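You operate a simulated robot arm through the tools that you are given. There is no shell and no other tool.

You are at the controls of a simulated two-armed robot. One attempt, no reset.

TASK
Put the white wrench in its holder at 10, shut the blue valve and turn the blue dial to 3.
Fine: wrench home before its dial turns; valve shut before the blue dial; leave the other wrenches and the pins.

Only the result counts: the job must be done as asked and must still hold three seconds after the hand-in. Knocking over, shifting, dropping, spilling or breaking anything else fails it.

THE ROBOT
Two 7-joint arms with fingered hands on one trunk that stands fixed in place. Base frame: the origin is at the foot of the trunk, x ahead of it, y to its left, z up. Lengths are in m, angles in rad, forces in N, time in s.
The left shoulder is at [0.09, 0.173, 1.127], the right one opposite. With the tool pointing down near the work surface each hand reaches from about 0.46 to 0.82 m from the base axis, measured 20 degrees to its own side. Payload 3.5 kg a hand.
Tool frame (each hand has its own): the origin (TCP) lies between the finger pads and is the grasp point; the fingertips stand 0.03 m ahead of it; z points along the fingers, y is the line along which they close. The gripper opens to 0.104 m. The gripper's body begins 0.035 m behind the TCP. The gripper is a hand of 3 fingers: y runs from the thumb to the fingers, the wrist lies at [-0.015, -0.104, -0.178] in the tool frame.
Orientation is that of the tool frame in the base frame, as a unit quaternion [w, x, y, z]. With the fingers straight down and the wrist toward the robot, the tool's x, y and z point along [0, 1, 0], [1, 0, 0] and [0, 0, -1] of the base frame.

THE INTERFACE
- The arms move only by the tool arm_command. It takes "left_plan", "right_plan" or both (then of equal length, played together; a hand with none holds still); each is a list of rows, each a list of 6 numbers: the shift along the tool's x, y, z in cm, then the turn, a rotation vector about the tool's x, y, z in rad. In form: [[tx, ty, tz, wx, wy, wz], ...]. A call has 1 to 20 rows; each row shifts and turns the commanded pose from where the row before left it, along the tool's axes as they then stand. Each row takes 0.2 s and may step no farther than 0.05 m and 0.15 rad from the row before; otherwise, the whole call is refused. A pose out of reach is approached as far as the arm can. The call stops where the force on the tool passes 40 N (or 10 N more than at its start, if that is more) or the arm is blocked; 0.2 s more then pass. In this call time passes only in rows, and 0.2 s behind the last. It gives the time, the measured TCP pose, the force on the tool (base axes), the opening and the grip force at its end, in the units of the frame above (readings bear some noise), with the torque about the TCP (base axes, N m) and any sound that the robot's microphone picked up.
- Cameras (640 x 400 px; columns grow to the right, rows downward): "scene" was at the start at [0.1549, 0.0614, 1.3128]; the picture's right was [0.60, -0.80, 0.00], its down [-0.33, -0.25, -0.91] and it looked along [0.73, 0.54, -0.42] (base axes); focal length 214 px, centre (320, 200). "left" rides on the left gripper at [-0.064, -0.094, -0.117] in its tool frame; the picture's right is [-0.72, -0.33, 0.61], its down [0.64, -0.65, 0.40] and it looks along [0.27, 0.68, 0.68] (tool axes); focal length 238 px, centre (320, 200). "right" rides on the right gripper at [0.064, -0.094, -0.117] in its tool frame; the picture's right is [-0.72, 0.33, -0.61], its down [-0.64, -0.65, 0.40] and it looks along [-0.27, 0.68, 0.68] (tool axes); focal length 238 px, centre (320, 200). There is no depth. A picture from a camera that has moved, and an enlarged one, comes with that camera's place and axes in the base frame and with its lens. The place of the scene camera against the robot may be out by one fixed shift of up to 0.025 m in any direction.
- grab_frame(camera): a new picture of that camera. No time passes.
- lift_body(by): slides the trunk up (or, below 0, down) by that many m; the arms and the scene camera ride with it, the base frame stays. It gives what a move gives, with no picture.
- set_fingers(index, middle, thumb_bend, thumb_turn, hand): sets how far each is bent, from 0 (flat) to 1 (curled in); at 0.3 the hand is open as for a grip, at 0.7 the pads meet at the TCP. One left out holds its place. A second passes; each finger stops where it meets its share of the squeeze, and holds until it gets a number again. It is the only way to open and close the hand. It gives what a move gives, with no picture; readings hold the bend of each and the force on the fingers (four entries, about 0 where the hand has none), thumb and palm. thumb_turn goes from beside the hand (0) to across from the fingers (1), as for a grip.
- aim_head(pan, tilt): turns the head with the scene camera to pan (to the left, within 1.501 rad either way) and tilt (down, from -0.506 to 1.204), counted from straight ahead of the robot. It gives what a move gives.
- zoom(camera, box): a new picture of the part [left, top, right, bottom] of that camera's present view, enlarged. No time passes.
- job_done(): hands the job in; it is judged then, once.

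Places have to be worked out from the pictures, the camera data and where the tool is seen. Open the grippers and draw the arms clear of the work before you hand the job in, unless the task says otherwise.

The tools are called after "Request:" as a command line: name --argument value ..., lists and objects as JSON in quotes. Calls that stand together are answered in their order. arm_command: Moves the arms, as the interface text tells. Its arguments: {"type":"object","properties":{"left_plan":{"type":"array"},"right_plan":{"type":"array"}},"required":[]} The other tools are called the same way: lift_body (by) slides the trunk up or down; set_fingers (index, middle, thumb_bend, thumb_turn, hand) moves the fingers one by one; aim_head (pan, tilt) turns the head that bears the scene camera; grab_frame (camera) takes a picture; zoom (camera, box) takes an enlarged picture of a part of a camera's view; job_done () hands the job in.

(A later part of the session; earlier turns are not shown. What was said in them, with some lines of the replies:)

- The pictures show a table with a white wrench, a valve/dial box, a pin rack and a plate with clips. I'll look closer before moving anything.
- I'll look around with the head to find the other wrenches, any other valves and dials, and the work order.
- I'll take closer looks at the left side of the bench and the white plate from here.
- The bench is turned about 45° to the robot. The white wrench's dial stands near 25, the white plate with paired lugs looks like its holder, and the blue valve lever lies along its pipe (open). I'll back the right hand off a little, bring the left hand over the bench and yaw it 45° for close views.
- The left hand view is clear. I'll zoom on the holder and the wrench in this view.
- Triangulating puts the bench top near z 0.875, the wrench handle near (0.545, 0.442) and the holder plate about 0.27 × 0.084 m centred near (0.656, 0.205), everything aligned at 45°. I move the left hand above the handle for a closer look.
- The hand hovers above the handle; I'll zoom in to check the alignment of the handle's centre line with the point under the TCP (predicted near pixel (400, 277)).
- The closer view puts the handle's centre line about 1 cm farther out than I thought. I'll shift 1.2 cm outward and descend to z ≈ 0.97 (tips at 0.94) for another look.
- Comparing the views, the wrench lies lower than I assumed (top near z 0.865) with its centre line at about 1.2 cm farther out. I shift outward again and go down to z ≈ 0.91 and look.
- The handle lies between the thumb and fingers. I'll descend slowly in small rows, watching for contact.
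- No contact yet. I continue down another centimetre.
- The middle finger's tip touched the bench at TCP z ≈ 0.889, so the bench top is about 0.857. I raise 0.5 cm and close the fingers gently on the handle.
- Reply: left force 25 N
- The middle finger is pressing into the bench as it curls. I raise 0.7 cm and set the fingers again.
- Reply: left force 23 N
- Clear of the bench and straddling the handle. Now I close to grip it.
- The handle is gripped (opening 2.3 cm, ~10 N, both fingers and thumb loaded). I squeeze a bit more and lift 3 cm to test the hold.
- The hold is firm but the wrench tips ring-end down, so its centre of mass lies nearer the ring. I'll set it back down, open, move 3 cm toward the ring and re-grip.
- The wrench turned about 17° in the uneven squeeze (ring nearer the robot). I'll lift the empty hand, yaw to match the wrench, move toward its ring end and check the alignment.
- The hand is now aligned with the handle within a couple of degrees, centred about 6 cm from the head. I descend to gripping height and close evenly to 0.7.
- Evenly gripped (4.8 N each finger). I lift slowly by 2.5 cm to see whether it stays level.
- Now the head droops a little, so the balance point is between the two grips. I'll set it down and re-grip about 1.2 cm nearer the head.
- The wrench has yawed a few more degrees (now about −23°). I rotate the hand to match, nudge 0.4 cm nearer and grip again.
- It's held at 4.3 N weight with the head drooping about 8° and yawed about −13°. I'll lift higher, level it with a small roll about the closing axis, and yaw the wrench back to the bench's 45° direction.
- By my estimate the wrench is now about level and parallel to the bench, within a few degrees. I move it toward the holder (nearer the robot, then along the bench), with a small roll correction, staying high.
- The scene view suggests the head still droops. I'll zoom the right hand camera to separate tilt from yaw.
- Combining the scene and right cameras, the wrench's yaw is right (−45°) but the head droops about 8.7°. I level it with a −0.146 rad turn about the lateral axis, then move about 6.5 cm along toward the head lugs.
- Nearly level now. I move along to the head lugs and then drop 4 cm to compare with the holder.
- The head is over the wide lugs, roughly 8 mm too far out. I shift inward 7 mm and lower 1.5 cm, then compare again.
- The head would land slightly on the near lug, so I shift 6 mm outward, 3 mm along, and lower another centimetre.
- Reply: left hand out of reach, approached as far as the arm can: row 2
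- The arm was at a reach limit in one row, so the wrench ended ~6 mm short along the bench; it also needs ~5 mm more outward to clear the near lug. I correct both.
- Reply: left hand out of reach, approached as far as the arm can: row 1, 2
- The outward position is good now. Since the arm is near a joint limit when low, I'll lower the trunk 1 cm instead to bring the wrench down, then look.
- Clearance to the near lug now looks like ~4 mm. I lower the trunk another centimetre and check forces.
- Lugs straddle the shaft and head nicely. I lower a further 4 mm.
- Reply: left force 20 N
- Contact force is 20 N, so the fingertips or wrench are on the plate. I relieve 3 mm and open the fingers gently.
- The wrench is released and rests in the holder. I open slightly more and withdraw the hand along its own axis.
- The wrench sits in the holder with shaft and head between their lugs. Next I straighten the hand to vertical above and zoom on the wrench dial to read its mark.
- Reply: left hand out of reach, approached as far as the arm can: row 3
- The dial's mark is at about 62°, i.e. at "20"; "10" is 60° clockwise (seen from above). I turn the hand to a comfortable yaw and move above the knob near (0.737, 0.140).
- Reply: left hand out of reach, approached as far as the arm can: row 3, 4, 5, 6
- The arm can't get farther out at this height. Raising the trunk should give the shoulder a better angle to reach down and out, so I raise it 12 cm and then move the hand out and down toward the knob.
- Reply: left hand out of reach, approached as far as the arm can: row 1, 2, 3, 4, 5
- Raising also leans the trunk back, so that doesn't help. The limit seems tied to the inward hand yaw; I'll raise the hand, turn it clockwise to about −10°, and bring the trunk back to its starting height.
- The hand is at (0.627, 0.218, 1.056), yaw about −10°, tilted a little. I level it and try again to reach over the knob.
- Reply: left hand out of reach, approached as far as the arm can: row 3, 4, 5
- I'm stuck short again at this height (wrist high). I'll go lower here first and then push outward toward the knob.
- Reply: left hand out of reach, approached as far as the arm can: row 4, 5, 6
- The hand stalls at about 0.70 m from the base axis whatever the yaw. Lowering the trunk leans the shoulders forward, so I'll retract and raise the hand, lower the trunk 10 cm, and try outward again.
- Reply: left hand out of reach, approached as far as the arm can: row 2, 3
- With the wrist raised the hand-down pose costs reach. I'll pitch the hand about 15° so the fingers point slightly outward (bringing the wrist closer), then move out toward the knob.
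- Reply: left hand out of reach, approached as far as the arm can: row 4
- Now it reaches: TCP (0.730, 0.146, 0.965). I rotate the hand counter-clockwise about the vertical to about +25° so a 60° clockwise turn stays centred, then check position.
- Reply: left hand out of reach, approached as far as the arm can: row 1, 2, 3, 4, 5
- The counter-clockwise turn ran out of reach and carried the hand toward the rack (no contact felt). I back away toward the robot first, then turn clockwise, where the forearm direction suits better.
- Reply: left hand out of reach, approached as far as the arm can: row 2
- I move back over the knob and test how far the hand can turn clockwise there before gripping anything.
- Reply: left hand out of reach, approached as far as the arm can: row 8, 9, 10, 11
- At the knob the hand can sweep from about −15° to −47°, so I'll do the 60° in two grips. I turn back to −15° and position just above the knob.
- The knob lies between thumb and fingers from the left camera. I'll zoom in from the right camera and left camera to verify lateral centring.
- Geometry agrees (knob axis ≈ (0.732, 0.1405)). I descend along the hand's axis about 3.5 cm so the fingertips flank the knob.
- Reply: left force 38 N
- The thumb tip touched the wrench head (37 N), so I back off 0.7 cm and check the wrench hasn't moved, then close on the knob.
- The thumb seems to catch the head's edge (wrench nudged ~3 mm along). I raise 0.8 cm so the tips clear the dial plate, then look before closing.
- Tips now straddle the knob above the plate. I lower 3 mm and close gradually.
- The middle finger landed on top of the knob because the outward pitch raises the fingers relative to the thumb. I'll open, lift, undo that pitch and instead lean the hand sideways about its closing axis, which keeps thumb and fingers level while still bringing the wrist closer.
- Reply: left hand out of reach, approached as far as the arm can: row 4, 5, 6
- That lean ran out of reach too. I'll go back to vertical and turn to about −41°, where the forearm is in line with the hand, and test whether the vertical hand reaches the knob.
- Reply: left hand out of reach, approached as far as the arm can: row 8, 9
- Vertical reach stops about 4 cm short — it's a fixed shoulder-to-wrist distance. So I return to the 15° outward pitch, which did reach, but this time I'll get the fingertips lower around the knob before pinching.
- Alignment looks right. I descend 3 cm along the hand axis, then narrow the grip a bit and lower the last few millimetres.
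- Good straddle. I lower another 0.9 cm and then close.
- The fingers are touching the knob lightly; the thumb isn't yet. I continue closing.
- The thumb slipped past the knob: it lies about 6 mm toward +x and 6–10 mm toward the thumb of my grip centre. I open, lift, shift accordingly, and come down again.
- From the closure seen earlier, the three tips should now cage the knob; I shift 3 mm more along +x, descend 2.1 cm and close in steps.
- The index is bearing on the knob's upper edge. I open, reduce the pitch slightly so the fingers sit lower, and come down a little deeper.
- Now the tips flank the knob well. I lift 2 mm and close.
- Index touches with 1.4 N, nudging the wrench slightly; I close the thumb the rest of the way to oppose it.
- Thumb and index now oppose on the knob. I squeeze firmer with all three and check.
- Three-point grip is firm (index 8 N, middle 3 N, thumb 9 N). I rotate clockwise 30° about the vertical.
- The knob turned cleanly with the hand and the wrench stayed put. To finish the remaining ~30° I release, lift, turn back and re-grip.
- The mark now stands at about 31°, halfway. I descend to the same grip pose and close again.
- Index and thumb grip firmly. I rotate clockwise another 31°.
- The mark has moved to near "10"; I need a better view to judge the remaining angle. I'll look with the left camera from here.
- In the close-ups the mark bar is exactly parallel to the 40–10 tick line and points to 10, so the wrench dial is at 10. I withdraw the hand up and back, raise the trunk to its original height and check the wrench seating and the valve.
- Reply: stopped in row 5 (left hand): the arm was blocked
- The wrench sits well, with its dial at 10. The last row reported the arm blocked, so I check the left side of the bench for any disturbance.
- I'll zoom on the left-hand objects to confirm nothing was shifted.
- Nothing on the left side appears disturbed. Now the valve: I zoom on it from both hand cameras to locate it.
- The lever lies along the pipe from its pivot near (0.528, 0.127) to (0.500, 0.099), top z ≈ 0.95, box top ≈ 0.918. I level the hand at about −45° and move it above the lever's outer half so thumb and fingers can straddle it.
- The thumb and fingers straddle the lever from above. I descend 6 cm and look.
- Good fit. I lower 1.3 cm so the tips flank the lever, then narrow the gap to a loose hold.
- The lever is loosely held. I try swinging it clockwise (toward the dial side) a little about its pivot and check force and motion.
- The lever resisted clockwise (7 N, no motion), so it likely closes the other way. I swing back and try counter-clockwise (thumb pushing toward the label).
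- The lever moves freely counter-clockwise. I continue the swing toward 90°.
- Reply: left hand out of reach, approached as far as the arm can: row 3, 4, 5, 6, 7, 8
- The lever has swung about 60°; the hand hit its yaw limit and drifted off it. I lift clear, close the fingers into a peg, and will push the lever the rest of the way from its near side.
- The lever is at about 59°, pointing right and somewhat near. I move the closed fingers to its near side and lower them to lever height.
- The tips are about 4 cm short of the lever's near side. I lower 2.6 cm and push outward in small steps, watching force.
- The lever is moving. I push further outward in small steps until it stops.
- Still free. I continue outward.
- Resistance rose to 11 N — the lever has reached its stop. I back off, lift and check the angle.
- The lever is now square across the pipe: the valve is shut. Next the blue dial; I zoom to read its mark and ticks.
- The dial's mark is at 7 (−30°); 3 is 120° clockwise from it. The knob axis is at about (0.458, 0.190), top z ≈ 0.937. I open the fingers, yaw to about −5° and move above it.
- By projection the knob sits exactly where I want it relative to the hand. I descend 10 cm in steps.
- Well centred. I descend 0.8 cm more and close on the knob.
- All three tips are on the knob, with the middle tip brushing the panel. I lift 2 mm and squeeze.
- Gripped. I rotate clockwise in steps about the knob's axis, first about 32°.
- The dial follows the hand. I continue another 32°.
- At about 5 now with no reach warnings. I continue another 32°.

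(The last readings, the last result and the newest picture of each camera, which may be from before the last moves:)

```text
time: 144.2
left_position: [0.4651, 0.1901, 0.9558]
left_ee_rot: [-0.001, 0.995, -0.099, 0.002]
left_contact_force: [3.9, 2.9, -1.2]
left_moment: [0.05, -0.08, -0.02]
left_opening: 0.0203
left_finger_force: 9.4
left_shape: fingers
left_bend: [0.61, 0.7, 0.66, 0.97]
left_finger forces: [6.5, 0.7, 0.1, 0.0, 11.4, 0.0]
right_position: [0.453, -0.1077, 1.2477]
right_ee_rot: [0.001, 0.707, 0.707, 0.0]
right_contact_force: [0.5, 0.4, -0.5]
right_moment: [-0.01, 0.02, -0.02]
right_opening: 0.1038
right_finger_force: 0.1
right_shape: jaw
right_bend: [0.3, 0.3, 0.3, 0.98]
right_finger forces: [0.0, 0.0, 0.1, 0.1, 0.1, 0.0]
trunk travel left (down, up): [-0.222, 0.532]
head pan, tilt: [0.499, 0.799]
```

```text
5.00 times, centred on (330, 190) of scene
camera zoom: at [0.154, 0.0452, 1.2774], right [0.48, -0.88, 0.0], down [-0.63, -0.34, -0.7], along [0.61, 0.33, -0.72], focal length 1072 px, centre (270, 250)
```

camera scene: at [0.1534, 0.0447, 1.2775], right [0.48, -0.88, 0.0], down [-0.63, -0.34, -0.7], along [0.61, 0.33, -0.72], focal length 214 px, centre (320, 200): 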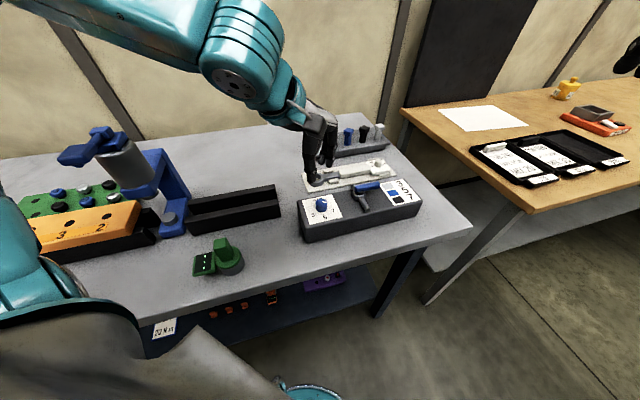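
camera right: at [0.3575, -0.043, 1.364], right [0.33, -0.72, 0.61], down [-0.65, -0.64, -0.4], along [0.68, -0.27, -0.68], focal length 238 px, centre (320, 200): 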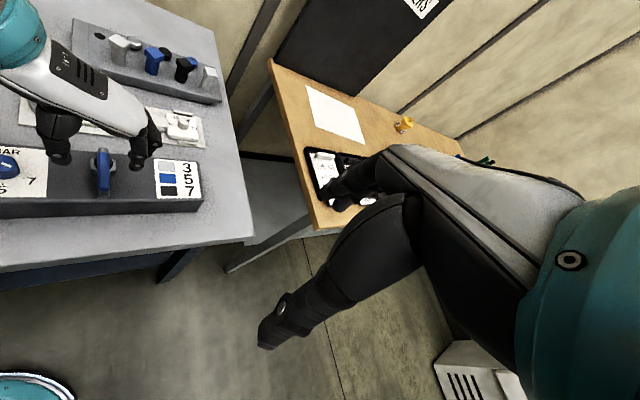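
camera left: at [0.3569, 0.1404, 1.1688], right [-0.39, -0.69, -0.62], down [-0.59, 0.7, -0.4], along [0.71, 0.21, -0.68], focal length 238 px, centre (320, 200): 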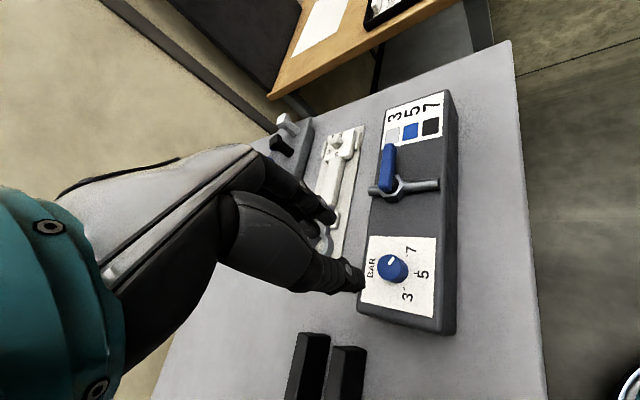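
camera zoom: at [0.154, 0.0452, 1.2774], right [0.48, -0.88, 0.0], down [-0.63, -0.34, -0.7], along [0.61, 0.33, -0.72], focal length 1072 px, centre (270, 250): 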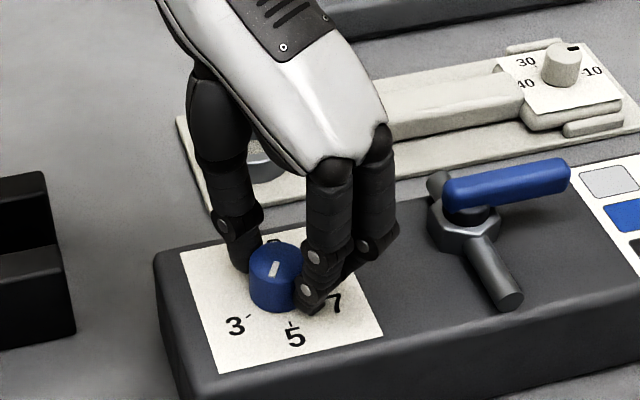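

Rotated 96° so far. I add the last 24°.

Request:
arm_command --left_plan '[[0, 0.09, 0, 0, 0, 0.14], [0, 0.09, 0, 0, 0, 0.14], [0, 0.09, 0, 0, 0, 0.14], [0, 0, 0, 0, 0, 0]]'

Request:
zoom --camera "left" --box '[260, 180, 440, 330]'

Request:
zoom --camera "scene" --box '[310, 185, 370, 235]'

```text
time: 145.2
left_position: [0.4653, 0.1876, 0.9565]
left_ee_rot: [-0.001, 0.952, -0.305, 0.002]
left_contact_force: [2.4, 1.9, -1.6]
left_moment: [-0.02, -0.02, -0.06]
left_opening: 0.0203
left_finger_force: 9.8
left_shape: fingers
left_bend: [0.61, 0.7, 0.66, 0.97]
left_finger forces: [7.4, 0.5, 0.0, 0.0, 10.6, 0.0]
right_position: [0.4527, -0.1075, 1.2475]
right_ee_rot: [0.001, 0.707, 0.707, 0.0]
right_contact_force: [-0.4, 0.5, -0.9]
right_moment: [0.02, 0.01, -0.01]
right_opening: 0.1037
right_finger_force: 0.0
right_shape: jaw
right_bend: [0.3, 0.3, 0.3, 0.98]
right_finger forces: [0.0, 0.0, 0.1, 0.0, 0.0, 0.0]
trunk travel left (down, up): [-0.222, 0.532]
head pan, tilt: [0.499, 0.799]
```

```text
2.67 times, centred on (350, 255) of left
camera zoom: at [0.4673, 0.3001, 1.072], right [-0.39, 0.68, -0.61], down [0.9, 0.16, -0.4], along [-0.18, -0.71, -0.68], focal length 636 px, centre (240, 53)
```

zoom: 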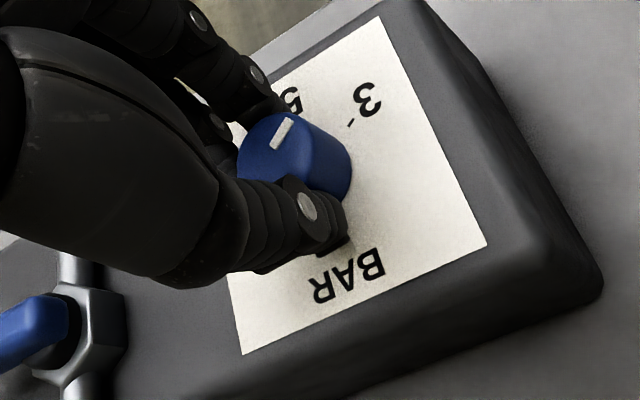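

```text
8.00 times, centred on (340, 210) of scene
camera zoom: at [0.1538, 0.0449, 1.2774], right [0.48, -0.88, 0.0], down [-0.63, -0.34, -0.7], along [0.61, 0.33, -0.72], focal length 1716 px, centre (160, 120)
```

zoom: 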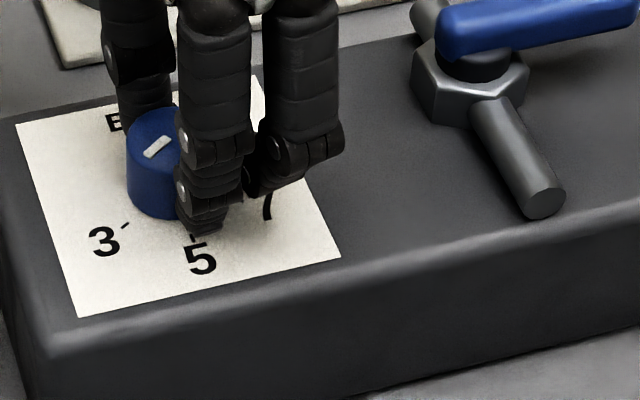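

Measured against the ticks, the mark is within ~4° of 3, marginally short. I add 3.5° more, then release and lift off to verify.

Request:
arm_command --left_plan '[[0, 0.04, 0, 0, 0, 0.06], [0, 0, 0, 0, 0, 0]]'

Request:
set_fingers --hand "left" --index 0.54 --middle 0.54 --thumb_bend 0.54

Request:
arm_command --left_plan '[[0, 0, -1.5, 0, 0, 0], [0, 0, -3.0, 0, 0, 0], [0, 0, -4.0, 0, 0, 0], [0, 0, 0, 0, 0, 0]]'

Request:
zoom --camera "scene" --box '[310, 185, 370, 235]'

Request:
grab_frame --camera "left"

```text
time: 145.8
left_position: [0.4661, 0.1872, 0.9552]
left_ee_rot: [-0.002, 0.944, -0.331, 0.001]
left_contact_force: [5.5, 2.3, -0.2]
left_moment: [0.0, -0.08, 0.0]
left_opening: 0.0202
left_finger_force: 9.9
left_shape: fingers
left_bend: [0.61, 0.7, 0.66, 0.97]
left_finger forces: [6.8, 0.8, 0.1, 0.0, 12.0, 0.1]
right_position: [0.4522, -0.1072, 1.2476]
right_ee_rot: [0.0, 0.707, 0.707, 0.0]
right_contact_force: [-0.2, 0.9, 0.1]
right_moment: [-0.06, 0.03, -0.02]
right_opening: 0.1039
right_finger_force: 0.1
right_shape: jaw
right_bend: [0.3, 0.3, 0.3, 0.98]
right_finger forces: [0.1, 0.0, 0.0, 0.1, 0.0, 0.0]
trunk travel left (down, up): [-0.222, 0.532]
head pan, tilt: [0.499, 0.799]
```

```text
time: 146.8
left_position: [0.4652, 0.1868, 0.956]
left_ee_rot: [-0.001, 0.943, -0.332, 0.002]
left_contact_force: [0.5, 0.0, -0.2]
left_moment: [0.01, 0.01, 0.04]
left_opening: 0.041
left_finger_force: 0.2
left_shape: fingers
left_bend: [0.54, 0.54, 0.54, 0.97]
left_finger forces: [0.1, 0.0, 0.0, 0.1, 0.0, 0.0]
right_position: [0.4517, -0.1079, 1.2484]
right_ee_rot: [0.0, 0.707, 0.707, -0.001]
right_contact_force: [0.7, 0.1, 0.3]
right_moment: [0.02, 0.0, -0.04]
right_opening: 0.104
right_finger_force: 0.1
right_shape: jaw
right_bend: [0.3, 0.3, 0.3, 0.98]
right_finger forces: [0.0, 0.1, 0.0, 0.0, 0.1, 0.1]
trunk travel left (down, up): [-0.222, 0.532]
head pan, tilt: [0.499, 0.799]
```

```text
time: 147.8
left_position: [0.4639, 0.1887, 1.0401]
left_ee_rot: [-0.003, 0.943, -0.333, 0.0]
left_contact_force: [0.4, 0.3, 0.5]
left_moment: [0.01, -0.01, 0.02]
left_opening: 0.0409
left_finger_force: 0.1
left_shape: fingers
left_bend: [0.54, 0.54, 0.54, 0.97]
left_finger forces: [0.0, 0.1, 0.0, 0.1, 0.1, 0.1]
right_position: [0.4523, -0.1071, 1.2485]
right_ee_rot: [0.0, 0.707, 0.707, 0.0]
right_contact_force: [-0.3, 0.8, 0.2]
right_moment: [0.02, 0.02, 0.01]
right_opening: 0.1038
right_finger_force: 0.1
right_shape: jaw
right_bend: [0.3, 0.3, 0.3, 0.98]
right_finger forces: [0.1, 0.1, 0.0, 0.0, 0.0, 0.0]
trunk travel left (down, up): [-0.222, 0.532]
head pan, tilt: [0.499, 0.799]
```

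```text
8.00 times, centred on (340, 210) of scene
camera zoom: at [0.1536, 0.0448, 1.2774], right [0.48, -0.88, 0.0], down [-0.63, -0.34, -0.7], along [0.61, 0.33, -0.72], focal length 1716 px, centre (160, 120)
```

zoom: 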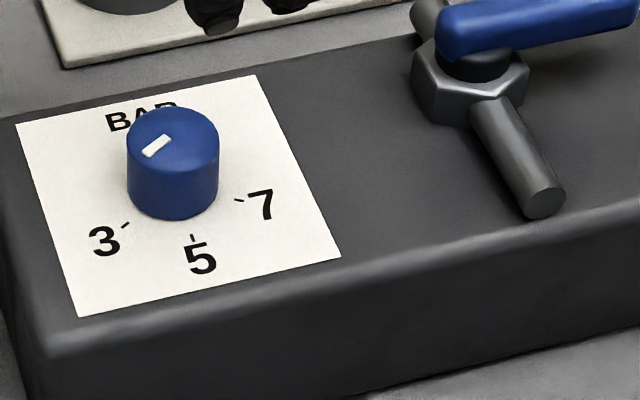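

```text
taken
camera left: at [0.4721, 0.3, 1.1572], right [-0.35, 0.71, -0.61], down [0.91, 0.11, -0.4], along [-0.22, -0.7, -0.68], focal length 238 px, centre (320, 200)
```

left: 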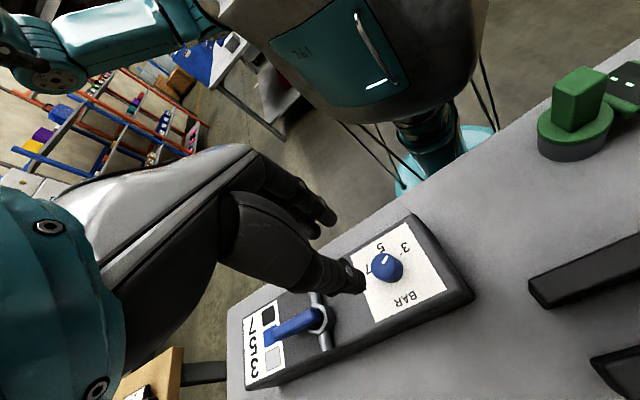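

I zoom more closely to confirm the mark lines up with 3, and check the wrench and valve again.

Request:
zoom --camera "scene" --box '[322, 195, 352, 220]'

Request:
zoom --camera "left" --box '[345, 220, 445, 320]'

Request:
zoom --camera "right" --box '[0, 60, 220, 210]'

```text
16.00 times, centred on (337, 208) of scene
camera zoom: at [0.1536, 0.0448, 1.2774], right [0.48, -0.88, 0.0], down [-0.63, -0.34, -0.7], along [0.61, 0.33, -0.72], focal length 3432 px, centre (48, 80)
```

zoom: 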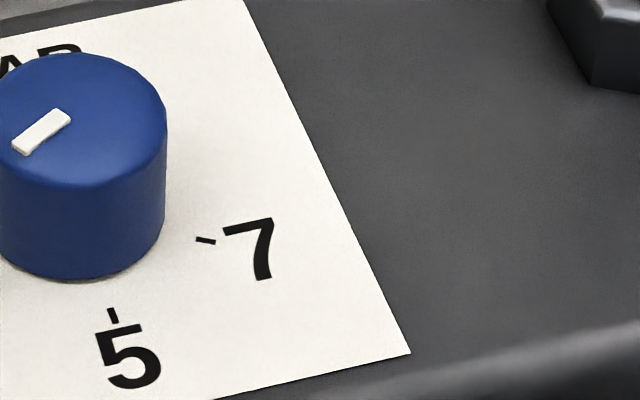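

```text
4.00 times, centred on (395, 270) of left
camera zoom: at [0.4721, 0.3, 1.1572], right [-0.35, 0.71, -0.61], down [0.91, 0.11, -0.4], along [-0.22, -0.7, -0.68], focal length 953 px, centre (20, -80)
```

zoom: 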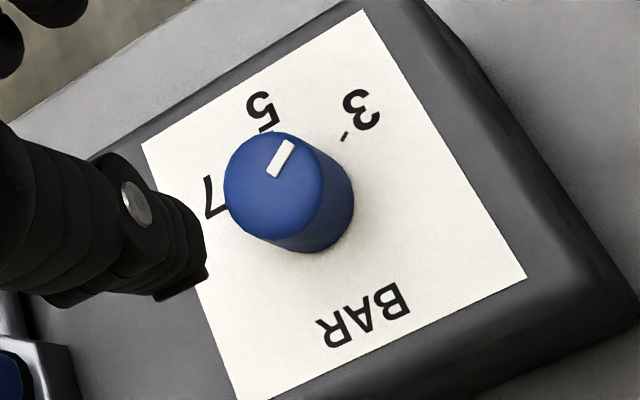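

```text
2.67 times, centred on (110, 135) of right
camera zoom: at [0.3578, -0.0429, 1.3639], right [0.33, -0.72, 0.61], down [-0.65, -0.64, -0.4], along [0.68, -0.27, -0.68], focal length 636 px, centre (880, 373)
```

zoom: 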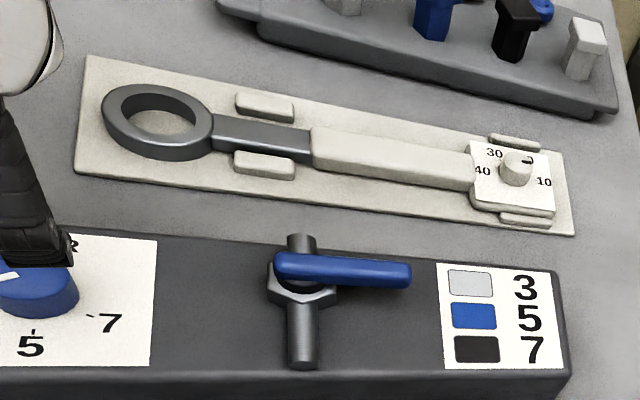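

The mark measures about 208–212°, i.e. on 3; valve lever is square to its pipe, and the wrench is seated with its dial at 10. I raise the left hand and turn it back, clear of the work.

Request:
arm_command --left_plan '[[0, 0, -3.0, 0, 0, 0], [0, 0, -3.0, 0, 0, 0], [0, 0, -3.0, 0, 0, 0], [0, 0, -3.0, 0, 0, 0], [0, 0, -3.0, 0, 0, 0], [0, 0, 0, 0, 0, -0.14], [0, 0, 0, 0, 0, -0.14], [0, 0, 0, 0, 0, -0.14], [0, 0, 0, 0, 0, -0.14], [0, 0, 0, 0, 0, -0.14], [0, 0, 0, 0, 0, -0.14], [0, 0, 0, 0, 0, -0.14], [0, 0, 0, 0, 0, -0.14], [0, 0, 0, 0, 0, -0.14], [0, 0, 0, 0, 0, -0.14], [0, 0, 0, 0, 0, -0.14], [0, 0, 0, 0, 0, -0.14]]'

Request:
set_fingers --hand "left" --index 0.3 --middle 0.3 --thumb_bend 0.3

Request:
grab_frame --camera "scene"

```text
time: 151.4
left_position: [0.4632, 0.1868, 1.19]
left_ee_rot: [-0.001, 0.876, 0.482, 0.003]
left_contact_force: [-0.2, -0.4, 1.3]
left_moment: [0.01, 0.01, -0.02]
left_opening: 0.0412
left_finger_force: 0.1
left_shape: fingers
left_bend: [0.54, 0.54, 0.54, 0.97]
left_finger forces: [0.0, 0.0, 0.0, 0.0, 0.0, 0.1]
right_position: [0.4518, -0.1077, 1.2486]
right_ee_rot: [0.001, 0.707, 0.708, 0.0]
right_contact_force: [-0.9, -0.1, 0.1]
right_moment: [-0.01, -0.01, -0.01]
right_opening: 0.1038
right_finger_force: 0.2
right_shape: jaw
right_bend: [0.3, 0.3, 0.3, 0.98]
right_finger forces: [0.1, 0.0, 0.1, 0.0, 0.2, 0.1]
trunk travel left (down, up): [-0.222, 0.532]
head pan, tilt: [0.499, 0.799]
```

```text
time: 152.4
left_position: [0.4639, 0.1865, 1.1916]
left_ee_rot: [-0.001, 0.877, 0.481, 0.001]
left_contact_force: [0.3, -0.7, 0.9]
left_moment: [-0.04, 0.01, 0.0]
left_opening: 0.1025
left_finger_force: 0.0
left_shape: fingers
left_bend: [0.3, 0.3, 0.3, 0.97]
left_finger forces: [0.1, 0.1, 0.1, 0.0, 0.1, 0.0]
right_position: [0.4519, -0.108, 1.2477]
right_ee_rot: [0.001, 0.707, 0.707, 0.0]
right_contact_force: [-0.2, 0.3, 0.1]
right_moment: [-0.04, 0.02, 0.02]
right_opening: 0.1037
right_finger_force: 0.1
right_shape: jaw
right_bend: [0.3, 0.3, 0.3, 0.98]
right_finger forces: [0.0, 0.0, 0.1, 0.0, 0.0, 0.0]
trunk travel left (down, up): [-0.222, 0.532]
head pan, tilt: [0.499, 0.799]
```

```text
taken
camera scene: at [0.1534, 0.0447, 1.2775], right [0.48, -0.88, 0.0], down [-0.63, -0.34, -0.7], along [0.61, 0.33, -0.72], focal length 214 px, centre (320, 200)
```

scene: 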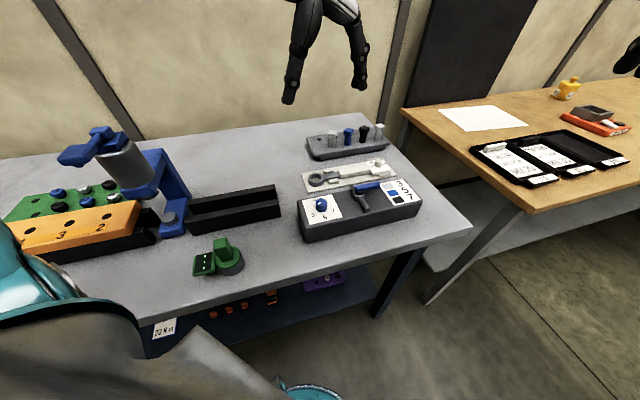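

Everything looks in place and nothing else disturbed. I draw the left arm a bit farther up and back, then take final check zooms.

Request:
arm_command --left_plan '[[1.0, -1.5, -2.0, 0, 0, 0], [1.0, -1.5, -2.0, 0, 0, 0], [1.0, -1.5, -2.0, 0, 0, 0], [1.0, -1.5, -2.0, 0, 0, 0], [0, 0, 0, 0, 0, 0]]'

Request:
zoom --camera "scene" --box '[285, 110, 435, 250]'

Request:
zoom --camera "right" --box '[0, 20, 230, 210]'

Request:
zoom --camera "scene" --box '[0, 100, 300, 300]'

```text
time: 153.7
left_position: [0.4363, 0.2532, 1.2724]
left_ee_rot: [0.0, 0.877, 0.481, 0.002]
left_contact_force: [0.3, 0.1, -0.5]
left_moment: [-0.01, 0.06, 0.01]
left_opening: 0.1028
left_finger_force: 0.1
left_shape: fingers
left_bend: [0.3, 0.3, 0.3, 0.97]
left_finger forces: [0.0, 0.1, 0.0, 0.1, 0.0, 0.0]
right_position: [0.4522, -0.1082, 1.2476]
right_ee_rot: [0.001, 0.707, 0.707, 0.0]
right_contact_force: [0.0, 0.4, -0.1]
right_moment: [-0.02, 0.01, 0.02]
right_opening: 0.1037
right_finger_force: 0.0
right_shape: jaw
right_bend: [0.3, 0.3, 0.3, 0.98]
right_finger forces: [0.0, 0.0, 0.0, 0.1, 0.0, 0.0]
trunk travel left (down, up): [-0.222, 0.532]
head pan, tilt: [0.499, 0.799]
```

```text
2.86 times, centred on (360, 180) of scene
camera zoom: at [0.1535, 0.0447, 1.2775], right [0.48, -0.88, 0.0], down [-0.63, -0.34, -0.7], along [0.61, 0.33, -0.72], focal length 613 px, centre (206, 257)
```

zoom: 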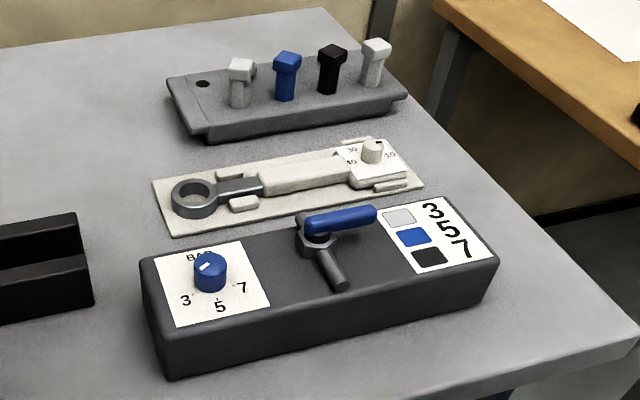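

```text
2.11 times, centred on (115, 115) of right
camera zoom: at [0.3576, -0.043, 1.3639], right [0.33, -0.72, 0.61], down [-0.65, -0.64, -0.4], along [0.68, -0.27, -0.68], focal length 502 px, centre (752, 379)
```

zoom: 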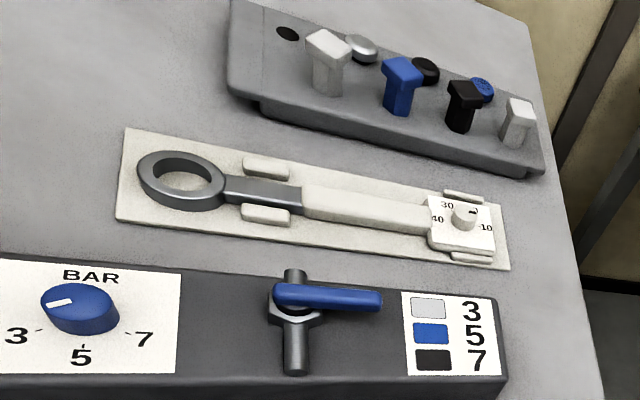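

```text
2.00 times, centred on (150, 200) of scene
camera zoom: at [0.1535, 0.0447, 1.2775], right [0.48, -0.88, 0.0], down [-0.63, -0.34, -0.7], along [0.61, 0.33, -0.72], focal length 429 px, centre (660, 200)
```

zoom: 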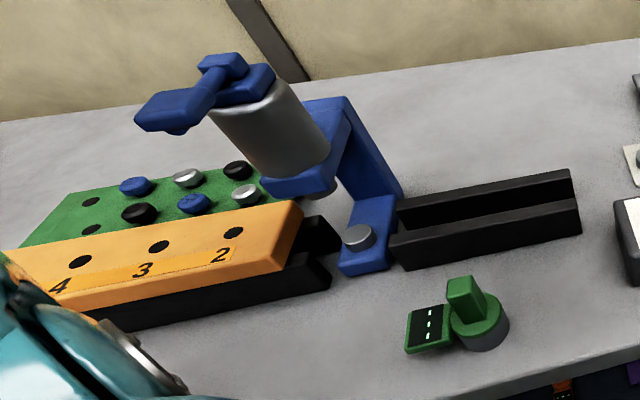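

One last close look at both dials from the right camera before handing in.

Request:
zoom --camera "right" --box '[165, 105, 205, 135]'

Request:
zoom --camera "right" --box '[0, 145, 60, 195]'

```text
13.33 times, centred on (185, 120) of right
camera zoom: at [0.3576, -0.043, 1.3639], right [0.33, -0.72, 0.61], down [-0.65, -0.64, -0.4], along [0.68, -0.27, -0.68], focal length 3178 px, centre (2120, 1267)
```

zoom: 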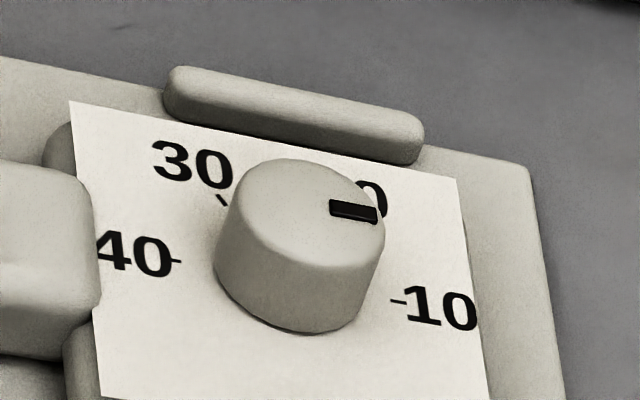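

```text
8.00 times, centred on (30, 170) of right
camera zoom: at [0.3576, -0.043, 1.3639], right [0.33, -0.72, 0.61], down [-0.65, -0.64, -0.4], along [0.68, -0.27, -0.68], focal length 1907 px, centre (2640, 440)
```

zoom: 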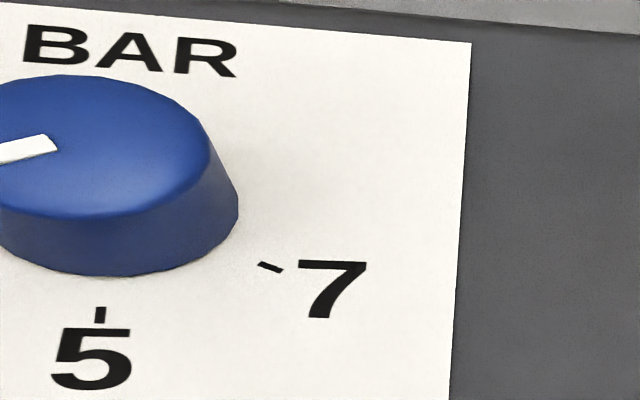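

Both dials read as required (wrench dial's bar is parallel to the tick line at 10; blue dial at 3), the valve is shut, and both hands are open and clear. I hand the job in.

Request:
job_done

```text
The job is handed in.
```

I put the white wrench in its holder with its dial at 10, shut the blue valve and set the blue dial to 3, then handed the job in. I did them in the order you asked: wrench in its holder, then its dial, then the valve, then the blue dial.

- **Wrench:** It lies flat on the white plate, with the shaft and head between their lugs. While I turned its dial it slid a few millimetres along the plate, but it ended roughly centred.
- **Wrench dial:** It took two grips to go from 20 to 10. In the last close-up the mark lines up with 10 to within about 3°.
- **Valve:** It only turned counter-clockwise. I pushed the lever until it stopped, and it now sits square across the pipe.
- **Blue dial:** I turned it 124° clockwise from about 7. The mark measures about 208–212°, and the 3 tick is at 210°.

Once, while I was backing the left arm away from the wrench dial, the robot reported it blocked. I never found what it touched. The bench objects I could see in the later pictures had not moved. I did not touch the pins or the other wrenches.

Both hands are open, with the left hand raised well clear of the bench.
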